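You operate a simulated robot arm through the tools that you are given. There is no shell and no other tool. Be economical: measure what you need, move in short steps, check, and stop when the job is done.

The job below is to be done with a simulated two-armed robot. You get a single attempt, and the scene is never put back.

TASK
Stand each shaft in the pocket that fits it and lock them in.
Fine: thin in ONE, short in TWO, thick in THREE, down in their pockets; then slide the yellow bar up to the shafts; damage nothing.

Only the result counts: the job must be done as asked and must still hold three seconds after the hand-in. Knocking over, shifting, dropping, spilling or breaking anything else fails it.

THE ROBOT
Two 7-joint arms with fingered hands on one trunk, on a base that drives. Base frame: it is fixed to the floor where the robot stands at the start and does not move with it; the origin is under the middle of the robot, x ahead of it, y to its left, z up; the surface under the hand at the start is at about z = 850. Readings come in mm, rad, newtons and seconds.
The left shoulder is at the start at [71, 173, 1088], the right one opposite. With the tool pointing down near the work surface each hand reaches from about 440 to 820 mm from the robot's upright axis, wherever it stands, measured 20 degrees to its own side. Places, roughly: black button on the counter [400, -600, 900]; pocket ONE [400, -100, 900]; pocket THREE [400, -300, 900]; pocket TWO [400, -200, 900]; white button on the counter [400, -500, 900]; yellow bar [500, -200, 900]. Payload 3.5 kg a hand.
The TCP of each hand is the grasp point between the finger pads, 25 mm short of the fingertips. In the tool frame z runs along the fingers and y along their closing line. Largest opening 88 mm; the body of the gripper starts 29 mm behind the TCP. The gripper is a hand of 3 fingers: y runs from the thumb to the fingers, the wrist lies at [-13, -97, -162] in the tool frame, and closing takes about 1.5 s.
Orientation is that of the tool frame in the base frame, as [roll, pitch, yaw] about the fixed x, y, z axes, in that order (R = Rz(yaw) Ry(pitch) Rx(roll)). With the fingers straight down and the wrist toward the robot, the tool's x, y and z point along [0, 1, 0], [1, 0, 0] and [0, 0, -1] of the base frame.

THE INTERFACE
- The arms move only by the tool drive_tool. It takes "left_deltas", "right_deltas" or both (then of equal length, played together; a hand with none holds still); each is a list of rows, each an object of numbers (a shift or turn left out is 0, a gripper value left out holds the last): "x", "y", "z": the shift along the tool's x, y, z in m; "ax", "ay", "az": the turn, a rotation vector about the tool's x, y, z in rad; "grip": the closure, from 0 (fully open) to 1 (shut). In form: [{"x": .., "y": .., "z": .., "ax": .., "ay": .., "az": .., "grip": ..}, ...]. A call has 1 to 8 rows; each row is the pose to reach, as a shift and turn from the pose commanded when the call began, along the tool's axes at that moment. Rows are played at 5 a second. More than 50 mm and 0.15 rad between two rows, or a gripper value outside its range, and nothing of the call is played. A pose out of reach is approached as far as the arm can. The call stops where the force on the tool passes 40 N (or 10 N more than at its start, if that is more) or the arm is blocked; 0.2 s more then pass. Each finger travels about 72 mm/s and halts on what it meets, pressing with about 27 N; the grip force reading is that of the motor and also rises with nothing between the fingers. The clock runs only during rows and for 0.2 s after the last one: add rows that repeat a pose to give the fingers time. It gives the time, the measured TCP pose, the force on the tool (base axes), the opening and the grip force at its end, in the units of the frame above (readings bear some noise), with the torque about the TCP (base axes, N m) and any sound that the robot's microphone picked up.
- Cameras (640 x 400 px; columns grow to the right, rows downward): "scene" is now at [191.7, -11, 1313.9]; the picture's right is [-0.14, -0.99, 0.03], its down [-0.61, 0.06, -0.79] and it looks along [0.78, -0.13, -0.61] (base axes); focal length 214 px, centre (320, 200). "left" rides on the left gripper at [-58, -85, -100] in its tool frame; the picture's right is [-0.67, -0.35, 0.66], its down [0.69, -0.63, 0.37] and it looks along [0.28, 0.69, 0.66] (tool axes); focal length 261 px, centre (320, 200). "right" rides on the right gripper at [58, -85, -100] in its tool frame; the picture's right is [-0.67, 0.35, -0.66], its down [-0.69, -0.63, 0.37] and it looks along [-0.29, 0.69, 0.66] (tool axes); focal length 261 px, centre (320, 200). There is no depth. A picture from a camera that has moved, and an enlarged one, comes with that camera's place and axes in the base frame and with its lens.
- camera(camera): a new picture of that camera. It takes no simulated time.
- move_column(by): slides the trunk up (or, below 0, down) by that many mm; the arms and the scene camera ride with it, the base frame stays. It gives what a move gives, with no picture.
- steer(legs): drives the robot by 1 to 6 legs, each [ahead, left, turn to the left] in mm, mm and rad, along the robot's own axes; the way and the turn of a leg run together, so that a leg with both is an arc; at most 1500 mm and 3.142 rad a leg. The arms and the cameras ride along, it lands a little off, and it stops where it bumps. It gives what a move gives.
- grasp_type(shape, hand): the hand has 3 fingers and takes this shape, open, in about a second: jaw (thumb against the fingers, like two jaws); tri (thumb and two fingers); tip (a fingertip pinch); poke (one finger out to press); point (the index stretched); flat (the hand flat); cup (the hand cupped); fist (a fist). The gripper value then closes the fingers along that shape, each until it touches; the sizes above hold for jaw. It gives what a move gives, with no picture.
- turn_head(pan, tilt): turns the head with the scene camera to pan (to the left, within 1.501 rad either way) and tilt (down, from -0.506 to 1.204), counted from straight ahead of the robot. It gives what a move gives.
- enlarge(camera, box): a new picture of the part [left, top, right, bottom] of that camera's present view, enlarged. It takes no simulated time.
- job_done(): hands the job in; it is judged then, once.

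Go step by step. Nothing tells you exact positions but the pictures and the camera data: compare them with the known pose of the tool, close in by small moves and look again before you grip or let go. The budget is 120 turns and 88 pictures, counting those below and the enlarged ones. Unless the task says otherwise, let go and move clear before handing in, and close with one line.

The tools are called after "Emit:" by a JSON object that holds its "fn" and its "kwargs". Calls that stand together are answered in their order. drive_tool: Moves the arms, as the interface text tells. Its arguments: {"type":"object","properties":{"left_deltas":{"type":"array"},"right_deltas":{"type":"array"}},"required":[]} The other tools are called the same way: move_column (by) slides the trunk up or down; grasp_type (shape, hand) gives the hand a shape; steer (legs) drives the base; turn_head (pan, tilt) turns the head that bears the scene camera; camera (camera) takes a picture; enlarge (camera, box) takes an enlarged picture of a part of a camera's view; job_done () hands the job in.

At the start:

```text
time_s: 0.0
left_tool_pos: [464.6, -1.7, 1162.7]
left_orientation: [3.14, 0.001, 1.572]
left_ft_force: [0.9, 0.5, 0.1]
left_torque: [0.01, 0.02, -0.01]
left_grip_width: 87.8
left_grasp_force: 0.2
left_shape: jaw
right_tool_pos: [423.5, -365.7, 1214.5]
right_orientation: [3.141, 0.0, 1.572]
right_ft_force: [-0.3, 0.8, -0.9]
right_torque: [-0.01, 0.01, 0.03]
right_grip_width: 87.7
right_grasp_force: 0.0
right_shape: jaw
trunk travel left (down, up): [-175.0, 280.0]
robot x, y, heading: [-1.0, 3.3, -0.004]
head pan, tilt: [-0.141, 0.452]
```

scene: 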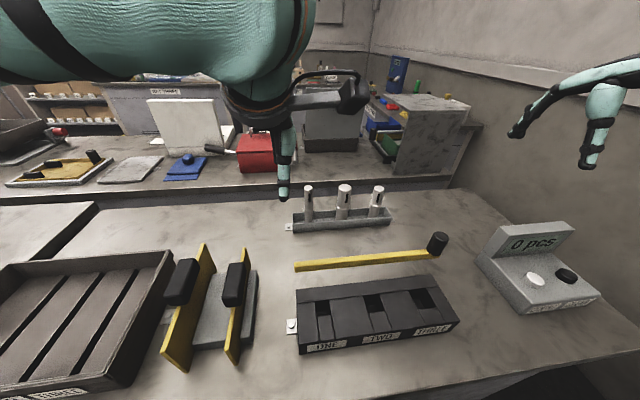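
right: 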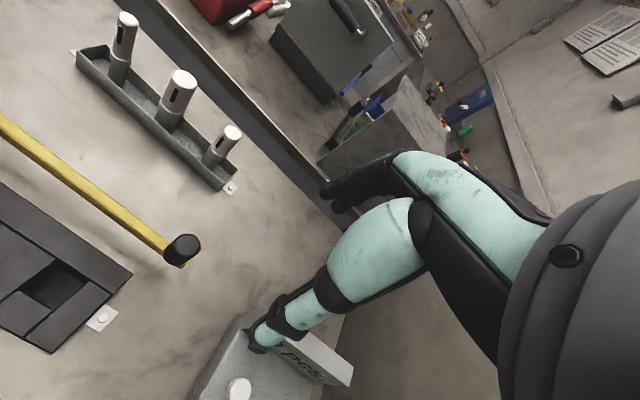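
left: 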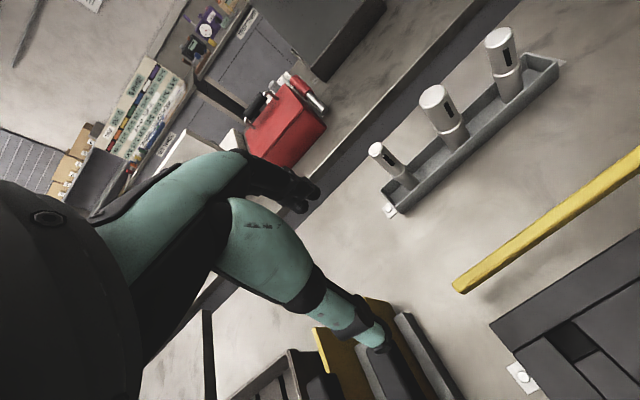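

I see three shafts standing in a rack behind the yellow bar, and the pocket block in front of it. I'll enlarge both to measure them.

Emit:
{"fn": "enlarge", "kwargs": {"camera": "scene", "box": [270, 170, 470, 295]}}

Emit:
{"fn": "enlarge", "kwargs": {"camera": "scene", "box": [270, 240, 470, 365]}}

Emit:
{"fn": "enlarge", "kwargs": {"camera": "left", "box": [340, 0, 640, 230]}}

Emit:
{"fn": "enlarge", "kwargs": {"camera": "right", "box": [50, 0, 290, 200]}}

```text
3.20 times, centred on (370, 232) of scene
camera zoom: at [191.7, -11.0, 1313.9], right [-0.14, -0.99, 0.03], down [-0.61, 0.06, -0.79], along [0.78, -0.13, -0.61], focal length 686 px, centre (160, 96)
```

zoom: 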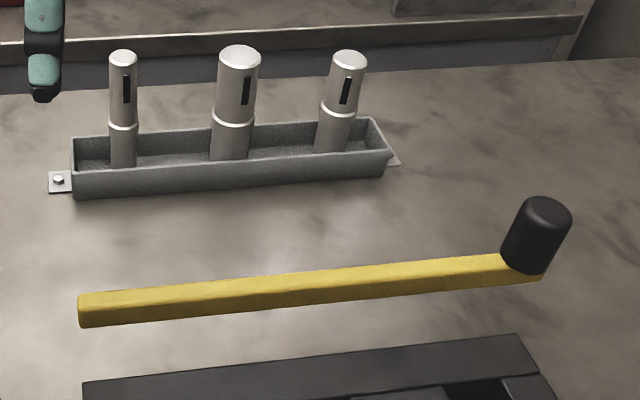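

```text
3.20 times, centred on (370, 302) of scene
camera zoom: at [191.7, -11.0, 1313.9], right [-0.14, -0.99, 0.03], down [-0.61, 0.06, -0.79], along [0.78, -0.13, -0.61], focal length 686 px, centre (160, -128)
```

zoom: 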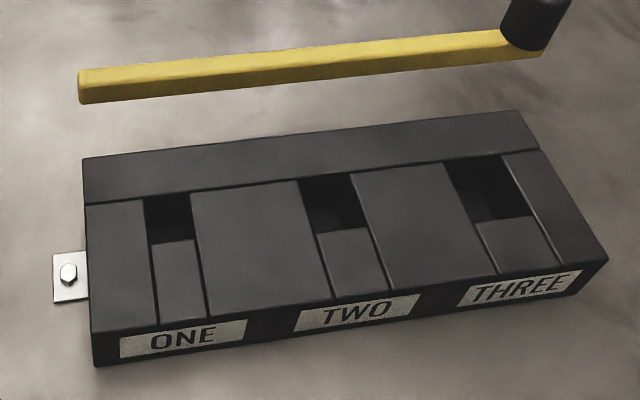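

```text
1.74 times, centred on (490, 115) of left
camera zoom: at [380.8, -59.6, 1263.3], right [-0.35, -0.67, -0.66], down [-0.63, 0.68, -0.37], along [0.69, 0.29, -0.66], focal length 453 px, centre (24, 348)
```

zoom: 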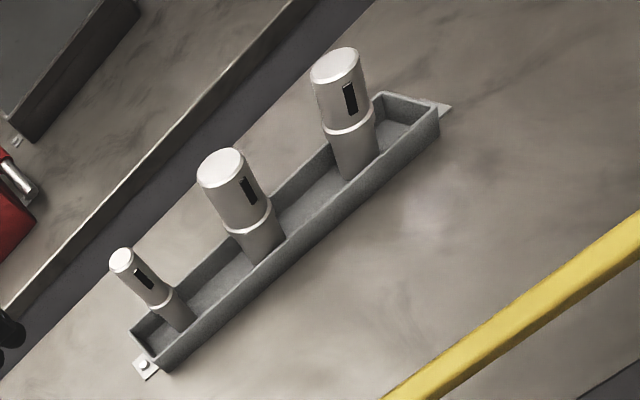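

```text
2.00 times, centred on (170, 100) of right
camera zoom: at [339.6, -307.2, 1314.3], right [0.35, -0.67, 0.66], down [-0.63, -0.69, -0.37], along [0.69, -0.28, -0.66], focal length 521 px, centre (620, 400)
```

zoom: 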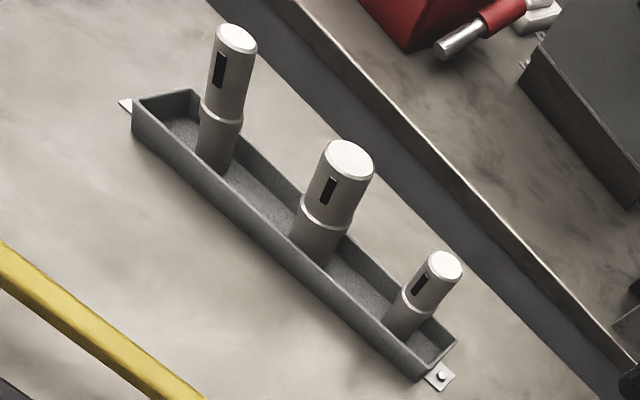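

The shafts stand near x≈675, at y≈-57 (thin), -163 (thick) and -269 (short). The pockets are too close for a comfortable reach, so I'll back up a little, move the left arm aside and look again.

Emit:
{"fn": "drive_tool", "kwargs": {"left_deltas": [{"x": 0.05}, {"x": 0.1}, {"x": 0.15}, {"x": 0.2}, {"x": 0.25}]}}

Emit:
{"fn": "steer", "kwargs": {"legs": [[-60, 30, 0]]}}

Emit:
{"fn": "camera", "kwargs": {"camera": "scene"}}

```text
time_s: 1.2
left_tool_pos: [466.7, 248.4, 1166.8]
left_orientation: [-3.141, 0.003, 1.572]
left_ft_force: [0.0, 0.2, -0.1]
left_torque: [-0.02, -0.03, -0.01]
left_grip_width: 87.8
left_grasp_force: 0.0
left_shape: jaw
right_tool_pos: [422.9, -362.2, 1215.6]
right_orientation: [-3.14, 0.002, 1.572]
right_ft_force: [-0.3, 0.2, 0.8]
right_torque: [-0.01, -0.02, -0.03]
right_grip_width: 87.7
right_grasp_force: 0.1
right_shape: jaw
trunk travel left (down, up): [-175.0, 280.0]
robot x, y, heading: [1.0, -0.8, 0.007]
head pan, tilt: [-0.141, 0.452]
```

```text
time_s: 2.2
left_tool_pos: [409.0, 276.1, 1165.6]
left_orientation: [-3.141, 0.0, 1.574]
left_ft_force: [-0.2, 0.6, -0.7]
left_torque: [-0.02, -0.01, 0.04]
left_grip_width: 87.5
left_grasp_force: 0.1
left_shape: jaw
right_tool_pos: [367.1, -335.2, 1213.7]
right_orientation: [-3.14, 0.001, 1.574]
right_ft_force: [-0.8, 0.0, 0.5]
right_torque: [0.03, -0.02, 0.01]
right_grip_width: 87.8
right_grasp_force: 0.0
right_shape: jaw
trunk travel left (down, up): [-175.0, 280.0]
robot x, y, heading: [-61.7, 29.6, 0.002]
head pan, tilt: [-0.141, 0.452]
```

```text
80 pictures are left
camera scene: at [133.6, 18.4, 1313.5], right [-0.14, -0.99, 0.03], down [-0.61, 0.06, -0.79], along [0.78, -0.12, -0.61], focal length 214 px, centre (320, 200)
```

scene: 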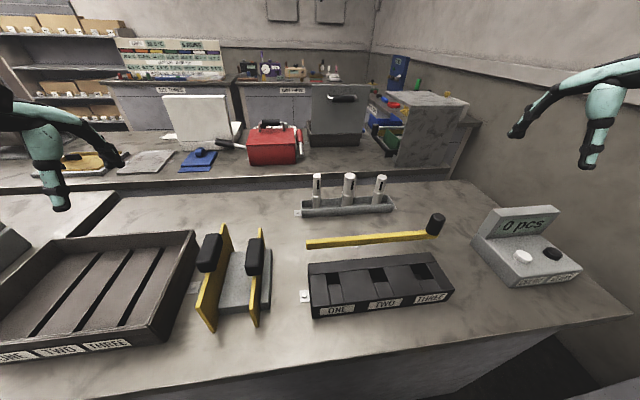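

I'll bring the right hand up toward the thin shaft, high and short of it, then look.

Emit:
{"fn": "drive_tool", "kwargs": {"right_deltas": [{"x": 0.035, "y": 0.024, "z": 0.014}, {"x": 0.07, "y": 0.048, "z": 0.028}, {"x": 0.105, "y": 0.072, "z": 0.042}, {"x": 0.14, "y": 0.096, "z": 0.056}, {"x": 0.175, "y": 0.12, "z": 0.07}, {"x": 0.21, "y": 0.144, "z": 0.084}, {"x": 0.245, "y": 0.168, "z": 0.098}, {"x": 0.278, "y": 0.193, "z": 0.114}]}}

Emit:
{"fn": "camera", "kwargs": {"camera": "right"}}

Emit:
{"fn": "camera", "kwargs": {"camera": "scene"}}

```text
time_s: 4.0
left_tool_pos: [408.5, 276.7, 1165.2]
left_orientation: [-3.139, 0.0, 1.576]
left_ft_force: [0.4, 0.2, -0.2]
left_torque: [-0.01, 0.01, 0.01]
left_grip_width: 87.7
left_grasp_force: 0.2
left_shape: jaw
right_tool_pos: [488.0, -144.3, 1113.0]
right_orientation: [-3.141, -0.001, 1.572]
right_ft_force: [0.6, -0.2, 0.4]
right_torque: [0.0, -0.01, 0.0]
right_grip_width: 87.9
right_grasp_force: 0.1
right_shape: jaw
right hand out of reach, approached as far as the arm can: row 6, 7, 8
trunk travel left (down, up): [-175.0, 280.0]
robot x, y, heading: [-60.3, 29.4, 0.002]
head pan, tilt: [-0.141, 0.452]
```

```text
79 pictures are left
camera right: at [403.2, -87.2, 1212.3], right [0.35, -0.67, 0.65], down [-0.63, -0.69, -0.37], along [0.69, -0.28, -0.66], focal length 261 px, centre (320, 200)
```

right: 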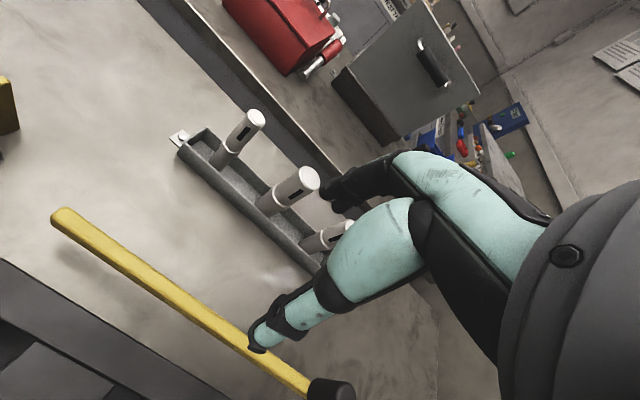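

```text
78 pictures are left
camera scene: at [133.7, 18.9, 1313.7], right [-0.14, -0.99, 0.03], down [-0.61, 0.06, -0.79], along [0.78, -0.12, -0.61], focal length 214 px, centre (320, 200)
```

scene: 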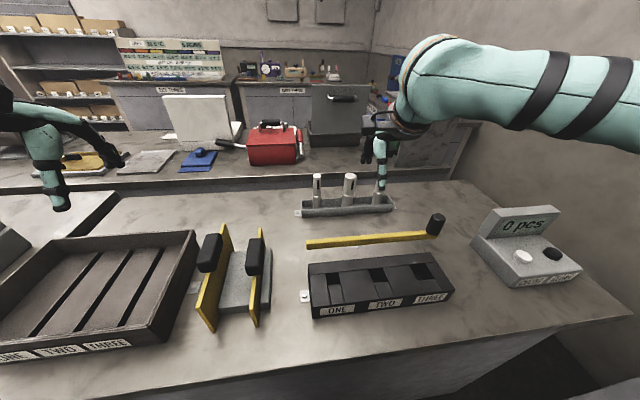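

The arm limits out at this height, so I'll go lower and forward in steps.

Emit:
{"fn": "drive_tool", "kwargs": {"right_deltas": [{"z": 0.03}, {"z": 0.06}, {"y": 0.03, "z": 0.06}, {"y": 0.06, "z": 0.06}]}}

```text
time_s: 5.0
left_tool_pos: [406.7, 276.7, 1166.4]
left_orientation: [3.141, 0.0, 1.575]
left_ft_force: [-0.2, 0.3, 0.9]
left_torque: [0.0, 0.0, -0.03]
left_grip_width: 87.5
left_grasp_force: 0.1
left_shape: jaw
right_tool_pos: [500.3, -167.3, 1064.4]
right_orientation: [-3.14, 0.0, 1.574]
right_ft_force: [-0.4, -0.7, -0.3]
right_torque: [-0.01, 0.0, -0.05]
right_grip_width: 87.7
right_grasp_force: 0.1
right_shape: jaw
right hand out of reach, approached as far as the arm can: row 3, 4
trunk travel left (down, up): [-175.0, 280.0]
robot x, y, heading: [-59.3, 34.1, 0.004]
head pan, tilt: [-0.141, 0.452]
```

I'll raise the trunk so the wrist works at shoulder level, then try reaching out again.

Emit:
{"fn": "move_column", "kwargs": {"by": 150}}

Emit:
{"fn": "drive_tool", "kwargs": {"right_deltas": [{"z": 0.04}, {"z": 0.08}, {"z": 0.12}, {"y": 0.03, "z": 0.15}, {"y": 0.06, "z": 0.15}]}}

```text
time_s: 6.8
left_tool_pos: [408.1, 276.3, 1317.1]
left_orientation: [3.142, 0.001, 1.576]
left_ft_force: [0.0, 0.5, -0.4]
left_torque: [-0.02, -0.03, 0.02]
left_grip_width: 87.7
left_grasp_force: 0.1
left_shape: jaw
right_tool_pos: [461.4, -163.2, 1288.5]
right_orientation: [3.012, 0.0, 1.573]
right_ft_force: [0.1, 0.2, 0.1]
right_torque: [-0.02, -0.01, -0.03]
right_grip_width: 87.9
right_grasp_force: 0.1
right_shape: jaw
trunk travel left (down, up): [-325.0, 130.0]
robot x, y, heading: [-59.6, 26.8, 0.008]
head pan, tilt: [-0.141, 0.452]
```

```text
time_s: 8.0
left_tool_pos: [406.6, 276.8, 1316.8]
left_orientation: [-3.141, 0.001, 1.575]
left_ft_force: [1.1, 0.2, -0.6]
left_torque: [0.0, 0.01, 0.03]
left_grip_width: 87.7
left_grasp_force: 0.1
left_shape: jaw
right_tool_pos: [482.6, -201.8, 1160.4]
right_orientation: [3.012, -0.001, 1.573]
right_ft_force: [-0.4, -0.2, 0.8]
right_torque: [-0.02, 0.02, 0.01]
right_grip_width: 87.9
right_grasp_force: 0.0
right_shape: jaw
right hand out of reach, approached as far as the arm can: row 2, 3, 4, 5
trunk travel left (down, up): [-325.0, 130.0]
robot x, y, heading: [-56.6, 27.8, 0.004]
head pan, tilt: [-0.141, 0.452]
```

The arm is stuck in an awkward posture with a slight tilt. I'll retreat to the right, straighten the hand, then lower.

Emit:
{"fn": "drive_tool", "kwargs": {"right_deltas": [{"x": -0.05, "ax": 0.03}, {"x": -0.1, "ax": 0.07}, {"x": -0.13, "ax": 0.1}, {"x": -0.17, "ax": 0.13}]}}

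Emit:
{"fn": "drive_tool", "kwargs": {"right_deltas": [{"z": 0.04}, {"z": 0.08}, {"z": 0.11}, {"y": 0.03, "z": 0.11}, {"y": 0.06, "z": 0.11}]}}

Emit:
{"fn": "camera", "kwargs": {"camera": "scene"}}

```text
time_s: 8.9
left_tool_pos: [407.6, 274.0, 1315.9]
left_orientation: [-3.141, 0.0, 1.573]
left_ft_force: [0.8, 0.1, -0.1]
left_torque: [0.04, -0.01, 0.02]
left_grip_width: 87.7
left_grasp_force: 0.1
left_shape: jaw
right_tool_pos: [485.8, -371.9, 1159.1]
right_orientation: [-3.142, -0.003, 1.572]
right_ft_force: [-0.4, -0.4, 0.3]
right_torque: [0.01, 0.01, -0.01]
right_grip_width: 87.9
right_grasp_force: 0.1
right_shape: jaw
trunk travel left (down, up): [-325.0, 130.0]
robot x, y, heading: [-59.3, 31.7, 0.001]
head pan, tilt: [-0.141, 0.452]
```

```text
time_s: 10.2
left_tool_pos: [406.9, 275.7, 1316.2]
left_orientation: [3.141, 0.001, 1.574]
left_ft_force: [-0.1, 0.1, 0.8]
left_torque: [0.0, -0.02, -0.03]
left_grip_width: 87.6
left_grasp_force: 0.1
left_shape: jaw
right_tool_pos: [499.5, -375.0, 1074.9]
right_orientation: [3.14, -0.002, 1.573]
right_ft_force: [-0.9, -0.1, -0.6]
right_torque: [-0.02, -0.02, -0.01]
right_grip_width: 87.8
right_grasp_force: 0.0
right_shape: jaw
right hand out of reach, approached as far as the arm can: row 4, 5
trunk travel left (down, up): [-325.0, 130.0]
robot x, y, heading: [-60.8, 28.9, 0.008]
head pan, tilt: [-0.141, 0.452]
```

```text
77 pictures are left
camera scene: at [48.1, 18.5, 1491.4], right [-0.14, -0.99, 0.01], down [-0.47, 0.06, -0.88], along [0.87, -0.12, -0.48], focal length 214 px, centre (320, 200)
```

scene: 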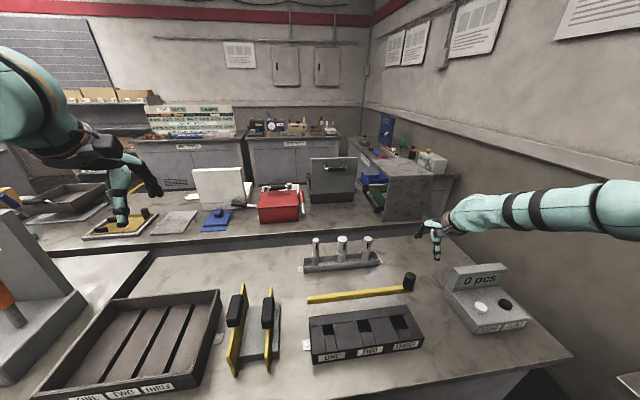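

The trunk leans back as it rises, so I'll put it back to its start height. I'll bring the base forward and to the left so the thin shaft lies in the right arm's comfortable sector.

Emit:
{"fn": "drive_tool", "kwargs": {"right_deltas": [{"y": -0.04, "z": -0.02}, {"y": -0.08, "z": -0.04}]}}

Emit:
{"fn": "move_column", "kwargs": {"by": -110}}

Emit:
{"fn": "steer", "kwargs": {"legs": [[0, 130, 0], [75, 0, 0]]}}

```text
time_s: 10.8
left_tool_pos: [404.9, 275.5, 1318.0]
left_orientation: [3.14, 0.002, 1.575]
left_ft_force: [0.2, -0.3, 0.8]
left_torque: [-0.04, -0.03, -0.02]
left_grip_width: 87.8
left_grasp_force: 0.1
left_shape: jaw
right_tool_pos: [418.1, -374.0, 1121.9]
right_orientation: [3.14, -0.001, 1.573]
right_ft_force: [0.9, -0.8, 1.0]
right_torque: [0.0, -0.03, 0.0]
right_grip_width: 87.9
right_grasp_force: 0.0
right_shape: jaw
trunk travel left (down, up): [-325.0, 130.0]
robot x, y, heading: [-60.0, 28.7, 0.002]
head pan, tilt: [-0.141, 0.452]
```

```text
time_s: 12.2
left_tool_pos: [406.8, 276.5, 1206.1]
left_orientation: [-3.141, 0.001, 1.571]
left_ft_force: [-0.2, -0.1, 0.1]
left_torque: [-0.01, -0.01, 0.01]
left_grip_width: 87.7
left_grasp_force: 0.1
left_shape: jaw
right_tool_pos: [417.1, -371.2, 1007.2]
right_orientation: [3.141, -0.003, 1.573]
right_ft_force: [-0.4, 0.2, 0.2]
right_torque: [-0.01, 0.01, -0.02]
right_grip_width: 87.6
right_grasp_force: 0.1
right_shape: jaw
trunk travel left (down, up): [-215.0, 240.0]
robot x, y, heading: [-58.2, 27.9, 0.002]
head pan, tilt: [-0.141, 0.452]
```

```text
time_s: 14.1
left_tool_pos: [479.3, 407.4, 1207.6]
left_orientation: [3.14, 0.001, 1.574]
left_ft_force: [0.3, 0.2, -1.1]
left_torque: [-0.02, -0.03, 0.03]
left_grip_width: 87.8
left_grasp_force: 0.1
left_shape: jaw
right_tool_pos: [489.3, -241.1, 1007.8]
right_orientation: [3.141, 0.0, 1.574]
right_ft_force: [0.6, 0.7, 0.2]
right_torque: [-0.01, 0.03, 0.03]
right_grip_width: 87.7
right_grasp_force: 0.0
right_shape: jaw
trunk travel left (down, up): [-215.0, 240.0]
robot x, y, heading: [14.5, 157.5, 0.002]
head pan, tilt: [-0.141, 0.452]
```

Now I'll move the right hand to stand in front of the thin shaft.

Emit:
{"fn": "drive_tool", "kwargs": {"right_deltas": [{"x": 0.045, "y": 0.02}, {"x": 0.09, "y": 0.04}, {"x": 0.135, "y": 0.06}, {"x": 0.184, "y": 0.08}]}}

Emit:
{"fn": "camera", "kwargs": {"camera": "right"}}

Emit:
{"fn": "camera", "kwargs": {"camera": "scene"}}

```text
refused: row 4 steps farther than a row can; nothing moved
```

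```text
76 pictures are left
camera right: at [405.1, -183.5, 1108.2], right [0.35, -0.67, 0.66], down [-0.63, -0.69, -0.37], along [0.7, -0.28, -0.66], focal length 261 px, centre (320, 200)
```

right: 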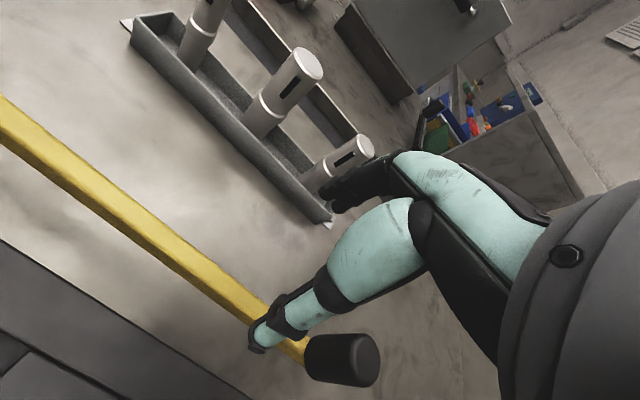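

```text
75 pictures are left
camera scene: at [176.4, 149.3, 1365.2], right [-0.14, -0.99, 0.02], down [-0.56, 0.06, -0.82], along [0.81, -0.12, -0.57], focal length 214 px, centre (320, 200)
```

scene: 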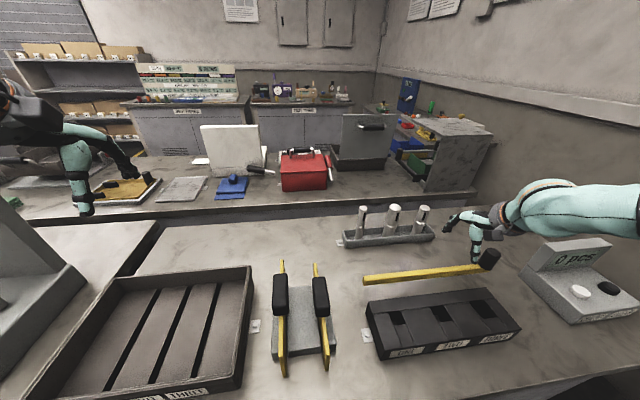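

The step was just over the limit, so I'll repeat it with smaller rows.

Emit:
{"fn": "drive_tool", "kwargs": {"right_deltas": [{"x": 0.04, "y": 0.02}, {"x": 0.08, "y": 0.035}, {"x": 0.12, "y": 0.05}, {"x": 0.15, "y": 0.065}, {"x": 0.184, "y": 0.08}]}}

Emit:
{"fn": "camera", "kwargs": {"camera": "right"}}

Emit:
{"fn": "enlarge", "kwargs": {"camera": "scene", "box": [330, 180, 530, 305]}}

```text
time_s: 15.3
left_tool_pos: [481.7, 406.9, 1207.2]
left_orientation: [-3.14, -0.001, 1.574]
left_ft_force: [-0.7, -0.4, -0.1]
left_torque: [0.01, 0.0, 0.02]
left_grip_width: 87.6
left_grasp_force: 0.0
left_shape: jaw
right_tool_pos: [572.5, -59.4, 1007.7]
right_orientation: [-3.139, 0.001, 1.572]
right_ft_force: [0.6, 0.2, -0.6]
right_torque: [0.02, -0.02, -0.01]
right_grip_width: 87.5
right_grasp_force: 0.0
right_shape: jaw
trunk travel left (down, up): [-215.0, 240.0]
robot x, y, heading: [14.5, 157.8, 0.003]
head pan, tilt: [-0.141, 0.452]
```

```text
74 pictures are left
camera right: at [487.4, -1.8, 1107.8], right [0.35, -0.67, 0.65], down [-0.63, -0.69, -0.36], along [0.69, -0.28, -0.66], focal length 261 px, centre (320, 200)
```

right: 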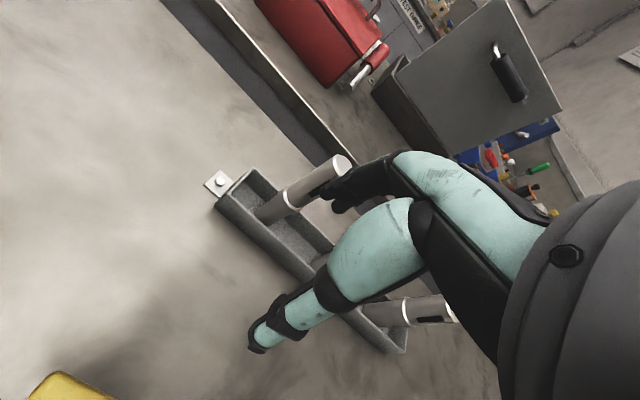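

```text
3.20 times, centred on (430, 242) of scene
camera zoom: at [179.4, 149.1, 1364.6], right [-0.14, -0.99, 0.02], down [-0.57, 0.06, -0.82], along [0.81, -0.12, -0.57], focal length 686 px, centre (-32, 64)
```

zoom: 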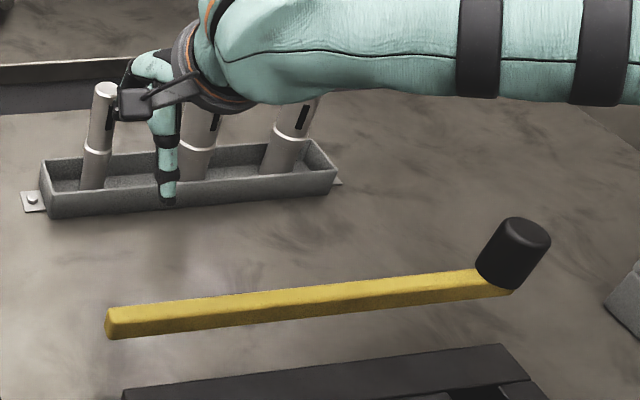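

The thin shaft's top is near (675, -58, 977). I'll move above it at this height.

Emit:
{"fn": "drive_tool", "kwargs": {"right_deltas": [{"y": 0.035, "z": -0.006}, {"y": 0.07, "z": -0.006, "x": 0.001}, {"y": 0.103, "z": -0.006, "x": 0.001}]}}

Emit:
{"fn": "camera", "kwargs": {"camera": "right"}}

Emit:
{"fn": "enlarge", "kwargs": {"camera": "scene", "box": [310, 170, 470, 270]}}

```text
time_s: 16.1
left_tool_pos: [480.7, 407.7, 1207.0]
left_orientation: [-3.141, 0.0, 1.574]
left_ft_force: [0.6, 0.2, 0.0]
left_torque: [0.0, 0.01, -0.01]
left_grip_width: 87.6
left_grasp_force: 0.0
left_shape: jaw
right_tool_pos: [603.4, -93.0, 1029.3]
right_orientation: [3.141, -0.001, 1.575]
right_ft_force: [-0.1, 0.0, 1.1]
right_torque: [-0.01, 0.01, -0.04]
right_grip_width: 88.0
right_grasp_force: 0.0
right_shape: jaw
right hand out of reach, approached as far as the arm can: row 1, 2, 3
trunk travel left (down, up): [-215.0, 240.0]
robot x, y, heading: [12.9, 161.6, 0.007]
head pan, tilt: [-0.141, 0.452]
```

```text
72 pictures are left
camera right: at [518.6, -35.0, 1129.2], right [0.35, -0.67, 0.65], down [-0.63, -0.69, -0.37], along [0.7, -0.28, -0.66], focal length 261 px, centre (320, 200)
```

right: 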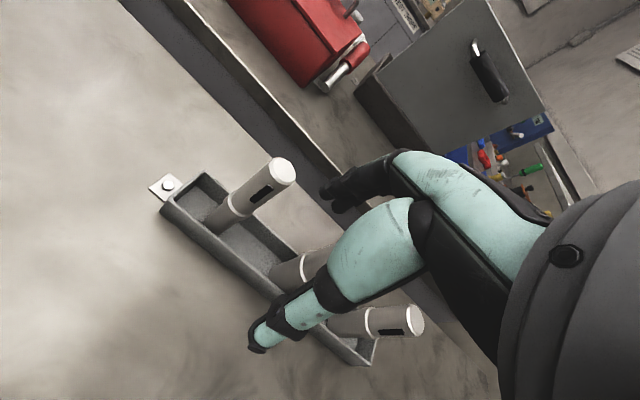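

```text
4.00 times, centred on (390, 220) of scene
camera zoom: at [177.9, 148.9, 1364.9], right [-0.14, -0.99, 0.02], down [-0.56, 0.06, -0.82], along [0.81, -0.12, -0.57], focal length 858 px, centre (40, 120)
```

zoom: 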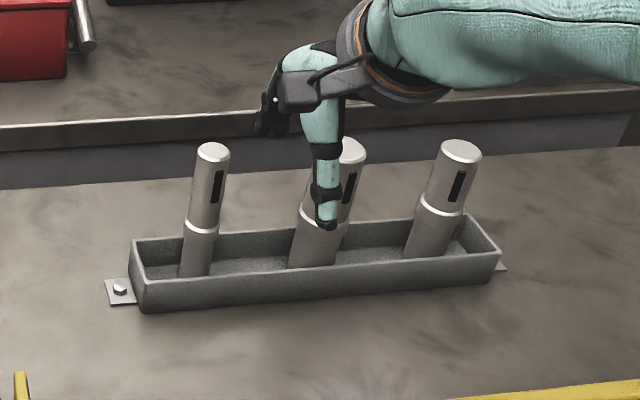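

The reach is limited by the height of the hand relative to the trunk, and a higher trunk should help. I'll retract a bit, raise the trunk, and lower the hand relative to it.

Emit:
{"fn": "drive_tool", "kwargs": {"right_deltas": [{"y": -0.04}, {"y": -0.08, "x": 0.03}]}}

Emit:
{"fn": "move_column", "kwargs": {"by": 130}}

Emit:
{"fn": "drive_tool", "kwargs": {"right_deltas": [{"z": 0.04}, {"z": 0.08}, {"z": 0.12}, {"z": 0.145}, {"y": 0.04, "z": 0.145}, {"y": 0.08, "z": 0.145}]}}

```text
time_s: 16.7
left_tool_pos: [479.9, 408.5, 1206.5]
left_orientation: [3.139, 0.004, 1.575]
left_ft_force: [-1.0, 0.1, 0.1]
left_torque: [-0.01, -0.01, -0.02]
left_grip_width: 87.3
left_grasp_force: 0.1
left_shape: jaw
right_tool_pos: [519.2, -60.4, 1030.6]
right_orientation: [-3.141, 0.001, 1.574]
right_ft_force: [-0.3, 0.1, -0.5]
right_torque: [-0.04, -0.01, -0.04]
right_grip_width: 87.8
right_grasp_force: 0.1
right_shape: jaw
trunk travel left (down, up): [-215.0, 240.0]
robot x, y, heading: [19.1, 159.6, 0.003]
head pan, tilt: [-0.141, 0.452]
```

```text
time_s: 18.3
left_tool_pos: [480.8, 407.1, 1337.0]
left_orientation: [3.141, 0.0, 1.575]
left_ft_force: [-0.7, 0.1, -0.1]
left_torque: [-0.04, 0.02, -0.01]
left_grip_width: 87.5
left_grasp_force: 0.0
left_shape: jaw
right_tool_pos: [521.3, -63.8, 1161.9]
right_orientation: [3.141, -0.004, 1.576]
right_ft_force: [0.7, 0.4, 0.0]
right_torque: [0.0, 0.01, 0.02]
right_grip_width: 88.1
right_grasp_force: 0.1
right_shape: jaw
trunk travel left (down, up): [-345.0, 110.0]
robot x, y, heading: [14.8, 160.2, 0.004]
head pan, tilt: [-0.141, 0.452]
```

```text
time_s: 19.7
left_tool_pos: [479.9, 406.5, 1336.7]
left_orientation: [3.141, 0.002, 1.574]
left_ft_force: [-0.6, 0.4, -0.9]
left_torque: [-0.04, 0.0, 0.0]
left_grip_width: 87.8
left_grasp_force: 0.0
left_shape: jaw
right_tool_pos: [513.2, -113.8, 1081.1]
right_orientation: [-3.141, -0.001, 1.576]
right_ft_force: [0.1, -0.4, -0.7]
right_torque: [0.01, 0.01, 0.0]
right_grip_width: 87.9
right_grasp_force: 0.1
right_shape: jaw
right hand out of reach, approached as far as the arm can: row 1, 2, 3, 4, 5, 6
trunk travel left (down, up): [-345.0, 110.0]
robot x, y, heading: [9.6, 156.7, 0.005]
head pan, tilt: [-0.141, 0.452]
```

The forearm comes in from the side, so the wrist's sideways bend is likely the limit. I'll turn the hand so the wrist points more to the right, and lower the trunk again.

Emit:
{"fn": "drive_tool", "kwargs": {"right_deltas": [{"az": -0.14, "y": -0.01}, {"az": -0.28, "y": -0.02}, {"az": -0.42, "y": -0.02}, {"az": -0.56, "y": -0.02}, {"az": -0.7, "y": -0.02}]}}

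Emit:
{"fn": "move_column", "kwargs": {"by": -100}}

Emit:
{"fn": "camera", "kwargs": {"camera": "scene"}}

```text
time_s: 20.9
left_tool_pos: [480.8, 407.9, 1336.7]
left_orientation: [-3.14, 0.0, 1.575]
left_ft_force: [0.0, 0.1, 0.3]
left_torque: [-0.01, -0.01, 0.0]
left_grip_width: 87.6
left_grasp_force: 0.0
left_shape: jaw
right_tool_pos: [492.9, -117.3, 1082.8]
right_orientation: [3.14, -0.001, 2.274]
right_ft_force: [0.5, -0.2, 0.3]
right_torque: [-0.02, 0.01, 0.02]
right_grip_width: 87.8
right_grasp_force: 0.0
right_shape: jaw
trunk travel left (down, up): [-345.0, 110.0]
robot x, y, heading: [16.0, 161.8, 0.006]
head pan, tilt: [-0.141, 0.452]
```

```text
time_s: 22.2
left_tool_pos: [480.1, 407.1, 1236.5]
left_orientation: [3.141, 0.0, 1.574]
left_ft_force: [0.3, -0.1, 0.5]
left_torque: [0.01, 0.01, 0.03]
left_grip_width: 87.7
left_grasp_force: 0.1
left_shape: jaw
right_tool_pos: [491.8, -118.0, 984.2]
right_orientation: [-3.141, -0.001, 2.275]
right_ft_force: [-0.5, 1.4, -0.5]
right_torque: [0.01, -0.04, 0.01]
right_grip_width: 87.8
right_grasp_force: 0.0
right_shape: jaw
trunk travel left (down, up): [-245.0, 210.0]
robot x, y, heading: [14.8, 157.0, 0.001]
head pan, tilt: [-0.141, 0.452]
```

```text
70 pictures are left
camera scene: at [159.1, 149.1, 1401.0], right [-0.14, -0.99, 0.02], down [-0.53, 0.06, -0.84], along [0.83, -0.12, -0.54], focal length 214 px, centre (320, 200)
```

scene: 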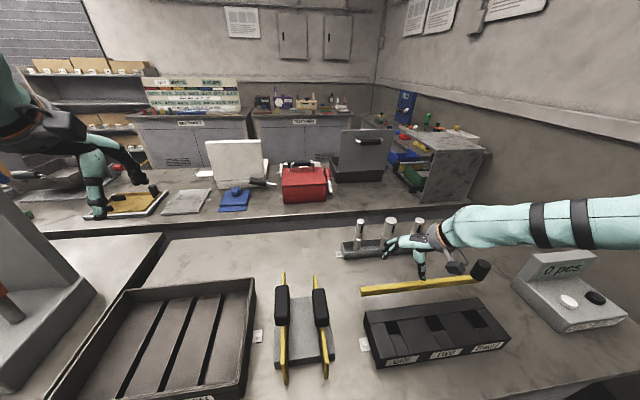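

The arm looks free now. I'll move above the thin shaft with this yaw.

Emit:
{"fn": "drive_tool", "kwargs": {"right_deltas": [{"z": -0.035}, {"x": -0.006, "y": 0.03, "z": -0.035}, {"x": -0.012, "y": 0.06, "z": -0.035}, {"x": -0.018, "y": 0.09, "z": -0.035}, {"x": -0.024, "y": 0.12, "z": -0.035}, {"x": -0.048, "y": 0.15, "z": -0.035}, {"x": -0.072, "y": 0.178, "z": -0.035}]}}

Emit:
{"fn": "camera", "kwargs": {"camera": "right"}}

Emit:
{"fn": "enlarge", "kwargs": {"camera": "scene", "box": [310, 190, 470, 290]}}

```text
time_s: 23.8
left_tool_pos: [480.9, 406.4, 1237.0]
left_orientation: [-3.141, 0.0, 1.574]
left_ft_force: [-0.6, 0.5, 0.1]
left_torque: [-0.04, -0.01, 0.01]
left_grip_width: 87.5
left_grasp_force: 0.1
left_shape: jaw
right_tool_pos: [582.0, -92.6, 1047.4]
right_orientation: [-3.141, 0.0, 2.274]
right_ft_force: [0.1, 0.0, 0.1]
right_torque: [-0.01, 0.01, -0.01]
right_grip_width: 88.1
right_grasp_force: 0.0
right_shape: jaw
right hand out of reach, approached as far as the arm can: row 4, 5, 6, 7
trunk travel left (down, up): [-245.0, 210.0]
robot x, y, heading: [14.5, 158.0, 0.009]
head pan, tilt: [-0.141, 0.452]
```

```text
69 pictures are left
camera right: at [479.8, -104.3, 1145.7], right [0.7, -0.29, 0.66], down [-0.04, -0.93, -0.37], along [0.71, 0.23, -0.66], focal length 261 px, centre (320, 200)
```

right: 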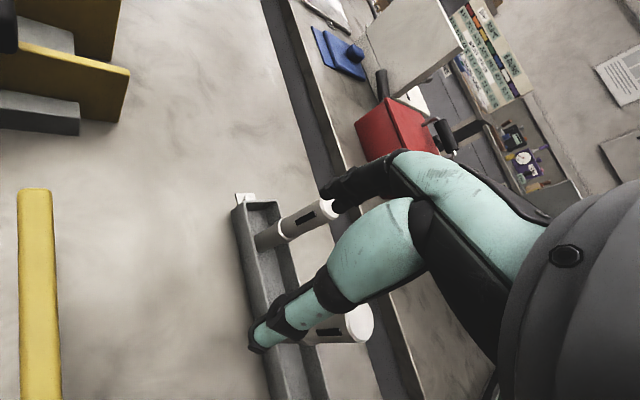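

```text
4.00 times, centred on (390, 240) of scene
camera zoom: at [159.7, 148.7, 1400.9], right [-0.14, -0.99, 0.02], down [-0.54, 0.06, -0.84], along [0.83, -0.12, -0.54], focal length 858 px, centre (40, 40)
```

zoom: 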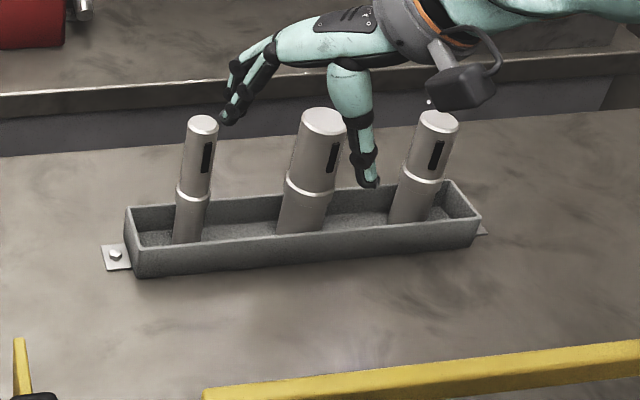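

I want to see the arm's posture to understand the limit, so I'll pan the head to the right.

Emit:
{"fn": "turn_head", "kwargs": {"pan": -0.7, "tilt": 0.3}}

Emit:
{"fn": "camera", "kwargs": {"camera": "scene"}}

```text
time_s: 24.8
left_tool_pos: [481.9, 407.5, 1236.8]
left_orientation: [-3.14, -0.001, 1.575]
left_ft_force: [1.3, -0.3, -0.1]
left_torque: [0.02, 0.0, -0.01]
left_grip_width: 87.7
left_grasp_force: 0.0
left_shape: jaw
right_tool_pos: [581.0, -92.8, 1046.9]
right_orientation: [-3.141, -0.001, 2.273]
right_ft_force: [-0.7, 0.4, -0.1]
right_torque: [-0.03, 0.0, 0.0]
right_grip_width: 87.7
right_grasp_force: 0.0
right_shape: jaw
trunk travel left (down, up): [-245.0, 210.0]
robot x, y, heading: [20.5, 160.5, 0.004]
head pan, tilt: [-0.7, 0.3]
```

```text
67 pictures are left
camera scene: at [142.0, 101.9, 1417.2], right [-0.64, -0.77, 0.08], down [-0.34, 0.19, -0.92], along [0.69, -0.61, -0.38], focal length 214 px, centre (320, 200)
```

scene: 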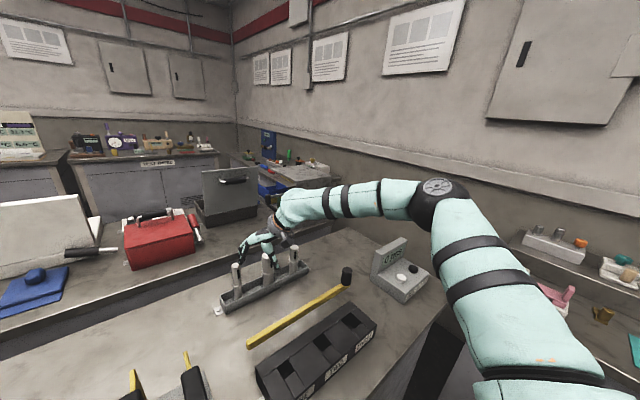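

The elbow is high and bent, so the wrist is the limit rather than arm length. I'll turn the hand further so it lines up with the forearm, then extend.

Emit:
{"fn": "drive_tool", "kwargs": {"right_deltas": [{"az": -0.14}, {"az": -0.28}, {"az": -0.42}, {"az": -0.56}, {"az": -0.7}]}}

Emit:
{"fn": "drive_tool", "kwargs": {"right_deltas": [{"x": -0.03, "z": 0.012}, {"x": -0.05, "y": 0.02, "z": 0.024}, {"x": -0.07, "y": 0.035, "z": 0.024}, {"x": -0.09, "y": 0.045, "z": 0.024}]}}

```text
time_s: 26.0
left_tool_pos: [480.9, 407.4, 1236.5]
left_orientation: [-3.141, -0.001, 1.575]
left_ft_force: [-0.2, -0.6, 0.0]
left_torque: [0.0, 0.02, 0.0]
left_grip_width: 87.8
left_grasp_force: 0.1
left_shape: jaw
right_tool_pos: [521.0, -46.6, 1069.5]
right_orientation: [-3.102, 0.028, 2.956]
right_ft_force: [0.5, 0.5, 0.3]
right_torque: [0.01, 0.04, 0.02]
right_grip_width: 87.9
right_grasp_force: 0.0
right_shape: jaw
right hand out of reach, approached as far as the arm can: row 1, 2, 3, 4, 5
trunk travel left (down, up): [-245.0, 210.0]
robot x, y, heading: [11.3, 161.0, 0.007]
head pan, tilt: [-0.7, 0.3]
```

```text
time_s: 27.0
left_tool_pos: [480.7, 406.5, 1236.9]
left_orientation: [3.141, 0.0, 1.576]
left_ft_force: [0.3, 0.1, -0.5]
left_torque: [0.0, 0.0, 0.03]
left_grip_width: 87.8
left_grasp_force: 0.0
left_shape: jaw
right_tool_pos: [521.0, -48.3, 1068.0]
right_orientation: [-3.103, 0.03, 2.952]
right_ft_force: [-0.5, 0.1, 0.0]
right_torque: [0.01, 0.0, -0.01]
right_grip_width: 87.7
right_grasp_force: 0.0
right_shape: jaw
right hand out of reach, approached as far as the arm can: row 1, 2, 3, 4
trunk travel left (down, up): [-245.0, 210.0]
robot x, y, heading: [14.0, 158.8, 0.002]
head pan, tilt: [-0.7, 0.3]
```

The wrist seems confined to a sphere around the shoulder, so I need the shoulder closer. I'll restore the yaw, retract, and try driving the base forward a little.

Emit:
{"fn": "drive_tool", "kwargs": {"right_deltas": [{"az": 0.14, "x": 0.02}, {"az": 0.28, "x": 0.04}, {"az": 0.42, "x": 0.05}, {"az": 0.56, "x": 0.06}, {"az": 0.7, "x": 0.07}, {"az": 0.84, "x": 0.08}, {"az": 0.98, "x": 0.09}, {"az": 1.12, "x": 0.1}]}}

Emit:
{"fn": "steer", "kwargs": {"legs": [[60, 0, 0]]}}

```text
time_s: 28.8
left_tool_pos: [479.3, 407.2, 1237.0]
left_orientation: [-3.141, 0.003, 1.575]
left_ft_force: [0.2, 0.2, 0.3]
left_torque: [0.03, -0.02, -0.01]
left_grip_width: 87.8
left_grasp_force: 0.1
left_shape: jaw
right_tool_pos: [421.0, -30.6, 1062.9]
right_orientation: [3.129, 0.05, 1.834]
right_ft_force: [0.3, 0.3, -0.1]
right_torque: [-0.01, 0.03, 0.0]
right_grip_width: 87.7
right_grasp_force: 0.1
right_shape: jaw
trunk travel left (down, up): [-245.0, 210.0]
robot x, y, heading: [12.3, 160.4, 0.004]
head pan, tilt: [-0.7, 0.3]
```

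```text
time_s: 29.6
left_tool_pos: [493.7, 407.1, 1236.9]
left_orientation: [-3.139, -0.001, 1.574]
left_ft_force: [0.1, -0.3, 0.4]
left_torque: [0.05, -0.02, 0.01]
left_grip_width: 87.5
left_grasp_force: 0.1
left_shape: jaw
right_tool_pos: [430.9, -31.7, 1061.2]
right_orientation: [3.132, 0.046, 1.832]
right_ft_force: [0.1, 0.3, -0.6]
right_torque: [0.02, 0.04, -0.01]
right_grip_width: 87.6
right_grasp_force: 0.0
right_shape: jaw
trunk travel left (down, up): [-245.0, 210.0]
robot x, y, heading: [23.5, 160.4, -0.0]
head pan, tilt: [-0.7, 0.3]
stopped in leg 1: the robot was blocked; the commanded pose is now the measured one
```

The base is blocked at about x = 23. I'll straighten the hand and test the reach lower down, over the free counter left of the tray.

Emit:
{"fn": "drive_tool", "kwargs": {"right_deltas": [{"x": 0.0, "y": 0.04, "ay": 0.02, "az": 0.1}, {"x": 0.003, "y": 0.08, "ay": 0.046, "ax": 0.01, "az": 0.2}, {"x": 0.006, "y": 0.12, "ay": 0.046, "ax": 0.01, "az": 0.26}, {"x": 0.01, "y": 0.15, "ay": 0.046, "ax": 0.01, "az": 0.26}, {"x": 0.01, "y": 0.15, "z": 0.04, "ay": 0.046, "ax": 0.01, "az": 0.26}, {"x": 0.01, "y": 0.15, "z": 0.08, "ay": 0.046, "ax": 0.01, "az": 0.26}, {"x": 0.01, "y": 0.15, "z": 0.12, "ay": 0.046, "ax": 0.01, "az": 0.26}]}}

Emit:
{"fn": "drive_tool", "kwargs": {"right_deltas": [{"y": 0.04}, {"y": 0.08}, {"y": 0.12}]}}

Emit:
{"fn": "camera", "kwargs": {"camera": "scene"}}

```text
time_s: 31.2
left_tool_pos: [490.4, 406.5, 1236.8]
left_orientation: [-3.141, 0.001, 1.573]
left_ft_force: [-0.3, -0.4, 0.4]
left_torque: [0.05, -0.01, -0.01]
left_grip_width: 87.6
left_grasp_force: 0.0
left_shape: jaw
right_tool_pos: [522.2, -52.0, 987.5]
right_orientation: [3.136, 0.0, 1.573]
right_ft_force: [0.0, 0.3, 0.7]
right_torque: [0.01, -0.04, 0.0]
right_grip_width: 87.8
right_grasp_force: 0.1
right_shape: jaw
right hand out of reach, approached as far as the arm can: row 3, 4, 5, 6, 7
trunk travel left (down, up): [-245.0, 210.0]
robot x, y, heading: [23.6, 161.1, -0.002]
head pan, tilt: [-0.7, 0.3]
```

```text
time_s: 32.0
left_tool_pos: [491.6, 406.6, 1236.2]
left_orientation: [3.141, -0.001, 1.572]
left_ft_force: [0.6, 0.4, -0.5]
left_torque: [-0.01, 0.0, 0.0]
left_grip_width: 87.5
left_grasp_force: 0.0
left_shape: jaw
right_tool_pos: [578.3, -89.1, 1021.3]
right_orientation: [3.134, -0.003, 1.572]
right_ft_force: [-0.6, -0.2, -0.4]
right_torque: [0.0, -0.04, 0.01]
right_grip_width: 88.1
right_grasp_force: 0.1
right_shape: jaw
right hand out of reach, approached as far as the arm can: row 1, 2, 3
trunk travel left (down, up): [-245.0, 210.0]
robot x, y, heading: [21.3, 156.7, 0.002]
head pan, tilt: [-0.7, 0.3]
```

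```text
66 pictures are left
camera scene: at [151.3, 102.4, 1417.2], right [-0.64, -0.77, 0.08], down [-0.34, 0.19, -0.92], along [0.69, -0.62, -0.38], focal length 214 px, centre (320, 200)
```

scene: 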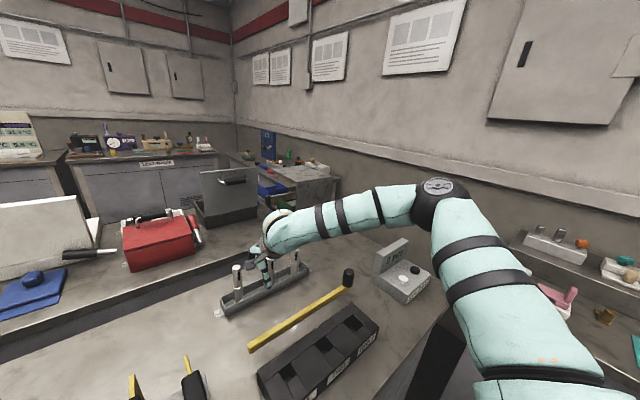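

The elbow is stuck high. I'll retract to the right, then turn the robot left, which brings the right shoulder closer and puts the shafts on its right side. I'll raise the trunk as well.

Emit:
{"fn": "drive_tool", "kwargs": {"right_deltas": [{"y": -0.04, "z": -0.02}, {"y": -0.08, "x": -0.02, "z": -0.03}, {"y": -0.12, "x": -0.05, "z": -0.03}, {"y": -0.15, "x": -0.08, "z": -0.03}]}}

Emit:
{"fn": "steer", "kwargs": {"legs": [[-25, 0, 0], [0, 0, 0.4]]}}

Emit:
{"fn": "move_column", "kwargs": {"by": 80}}

```text
time_s: 33.0
left_tool_pos: [489.0, 405.1, 1237.1]
left_orientation: [3.14, -0.003, 1.572]
left_ft_force: [-0.8, -0.4, 0.5]
left_torque: [0.06, 0.02, -0.01]
left_grip_width: 87.7
left_grasp_force: 0.0
left_shape: jaw
right_tool_pos: [419.8, -174.1, 1049.2]
right_orientation: [3.136, -0.003, 1.573]
right_ft_force: [-0.1, -0.5, 0.6]
right_torque: [0.05, -0.01, 0.0]
right_grip_width: 87.9
right_grasp_force: 0.0
right_shape: jaw
trunk travel left (down, up): [-245.0, 210.0]
robot x, y, heading: [23.1, 161.4, 0.0]
head pan, tilt: [-0.7, 0.3]
```

```text
time_s: 35.0
left_tool_pos: [325.8, 543.0, 1237.1]
left_orientation: [3.142, 0.0, 1.912]
left_ft_force: [1.0, -0.4, 0.6]
left_torque: [0.02, -0.01, 0.03]
left_grip_width: 87.7
left_grasp_force: 0.1
left_shape: jaw
right_tool_pos: [455.0, -24.6, 1050.7]
right_orientation: [3.135, -0.003, 1.912]
right_ft_force: [0.5, -0.5, -0.1]
right_torque: [0.02, -0.02, 0.0]
right_grip_width: 87.6
right_grasp_force: 0.1
right_shape: jaw
trunk travel left (down, up): [-245.0, 210.0]
robot x, y, heading: [-35.3, 154.8, 0.339]
head pan, tilt: [-0.7, 0.3]
```

```text
time_s: 36.2
left_tool_pos: [324.8, 544.3, 1317.7]
left_orientation: [3.141, 0.0, 1.913]
left_ft_force: [-0.2, 0.0, -0.2]
left_torque: [-0.02, 0.03, 0.03]
left_grip_width: 87.8
left_grasp_force: 0.1
left_shape: jaw
right_tool_pos: [454.9, -24.2, 1130.8]
right_orientation: [3.134, 0.001, 1.913]
right_ft_force: [0.4, -0.4, -0.2]
right_torque: [-0.02, 0.02, -0.02]
right_grip_width: 87.9
right_grasp_force: 0.1
right_shape: jaw
trunk travel left (down, up): [-325.0, 130.0]
robot x, y, heading: [-33.5, 153.8, 0.344]
head pan, tilt: [-0.7, 0.3]
```

Now I'll lower the hand here and extend toward the thin shaft in steps.

Emit:
{"fn": "drive_tool", "kwargs": {"right_deltas": [{"z": 0.04}, {"z": 0.08}, {"z": 0.11}, {"x": -0.02, "y": 0.04, "z": 0.11}, {"x": -0.04, "y": 0.08, "z": 0.11}, {"x": -0.06, "y": 0.12, "z": 0.11}]}}

Emit:
{"fn": "camera", "kwargs": {"camera": "scene"}}

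```text
time_s: 37.6
left_tool_pos: [326.1, 541.8, 1316.7]
left_orientation: [3.141, 0.001, 1.914]
left_ft_force: [0.1, -1.2, -0.6]
left_torque: [-0.03, 0.02, -0.02]
left_grip_width: 87.8
left_grasp_force: 0.1
left_shape: jaw
right_tool_pos: [591.4, -40.6, 1023.8]
right_orientation: [3.133, -0.002, 1.911]
right_ft_force: [1.0, -0.3, 0.6]
right_torque: [-0.01, 0.01, 0.01]
right_grip_width: 88.0
right_grasp_force: 0.1
right_shape: jaw
trunk travel left (down, up): [-325.0, 130.0]
robot x, y, heading: [-31.8, 155.1, 0.342]
head pan, tilt: [-0.7, 0.3]
```

```text
65 pictures are left
camera scene: at [72.9, 128.9, 1506.2], right [-0.35, -0.94, 0.03], down [-0.32, 0.09, -0.94], along [0.88, -0.34, -0.33], focal length 214 px, centre (320, 200)
```

scene: 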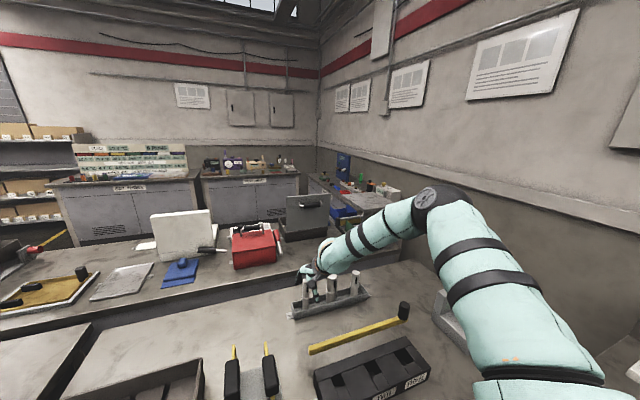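

That worked within reach, so I'll continue toward the thin shaft at (675, -58).

Emit:
{"fn": "drive_tool", "kwargs": {"right_deltas": [{"x": -0.015, "y": 0.025}, {"x": -0.03, "y": 0.05}, {"x": -0.044, "y": 0.073}]}}

Emit:
{"fn": "camera", "kwargs": {"camera": "right"}}

```text
time_s: 38.4
left_tool_pos: [325.2, 542.3, 1316.0]
left_orientation: [3.141, 0.0, 1.913]
left_ft_force: [-0.2, -0.2, -0.7]
left_torque: [-0.02, 0.02, -0.03]
left_grip_width: 87.7
left_grasp_force: 0.1
left_shape: jaw
right_tool_pos: [627.2, -68.9, 1056.8]
right_orientation: [3.135, -0.003, 1.913]
right_ft_force: [-0.4, 0.6, -0.2]
right_torque: [0.02, 0.03, 0.02]
right_grip_width: 88.2
right_grasp_force: 0.1
right_shape: jaw
right hand out of reach, approached as far as the arm can: row 1, 2, 3
trunk travel left (down, up): [-325.0, 130.0]
robot x, y, heading: [-30.3, 158.4, 0.342]
head pan, tilt: [-0.7, 0.3]
```

```text
64 pictures are left
camera right: at [527.6, -43.4, 1155.0], right [0.55, -0.52, 0.66], down [-0.36, -0.86, -0.37], along [0.75, -0.03, -0.66], focal length 261 px, centre (320, 200)
```

right: 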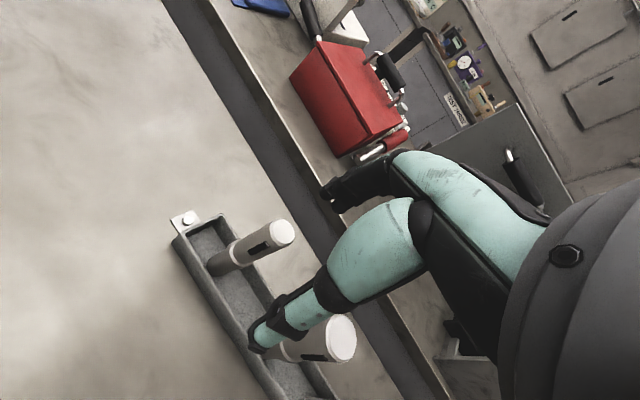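

I'm 50 mm short. The base has some room now, so I'll drive it about 48 mm along world x with the hand safely high.

Emit:
{"fn": "steer", "kwargs": {"legs": [[47, -17, 0]]}}

Emit:
{"fn": "camera", "kwargs": {"camera": "right"}}

```text
time_s: 39.1
left_tool_pos: [327.2, 543.4, 1317.2]
left_orientation: [3.141, 0.002, 1.91]
left_ft_force: [-0.5, 0.3, -0.6]
left_torque: [0.0, -0.01, -0.02]
left_grip_width: 87.7
left_grasp_force: 0.1
left_shape: jaw
right_tool_pos: [627.6, -70.5, 1055.7]
right_orientation: [3.134, -0.001, 1.91]
right_ft_force: [0.8, 0.1, -0.2]
right_torque: [-0.04, -0.01, 0.01]
right_grip_width: 87.9
right_grasp_force: 0.2
right_shape: jaw
trunk travel left (down, up): [-325.0, 130.0]
robot x, y, heading: [-29.5, 156.8, 0.337]
head pan, tilt: [-0.7, 0.3]
stopped in leg 1: the robot was blocked; the commanded pose is now the measured one
```

```text
63 pictures are left
camera right: at [527.5, -44.2, 1155.1], right [0.55, -0.52, 0.66], down [-0.36, -0.85, -0.37], along [0.75, -0.04, -0.66], focal length 261 px, centre (320, 200)
```

right: 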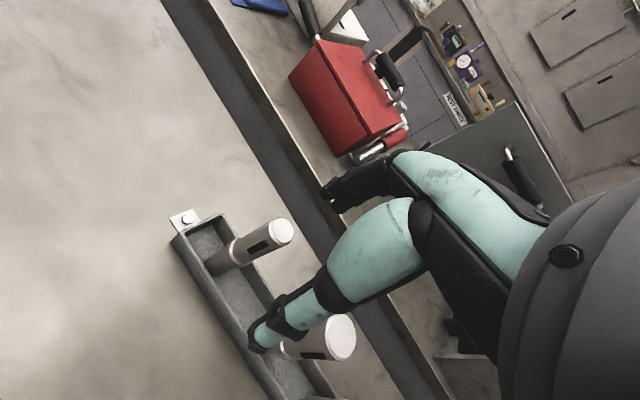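

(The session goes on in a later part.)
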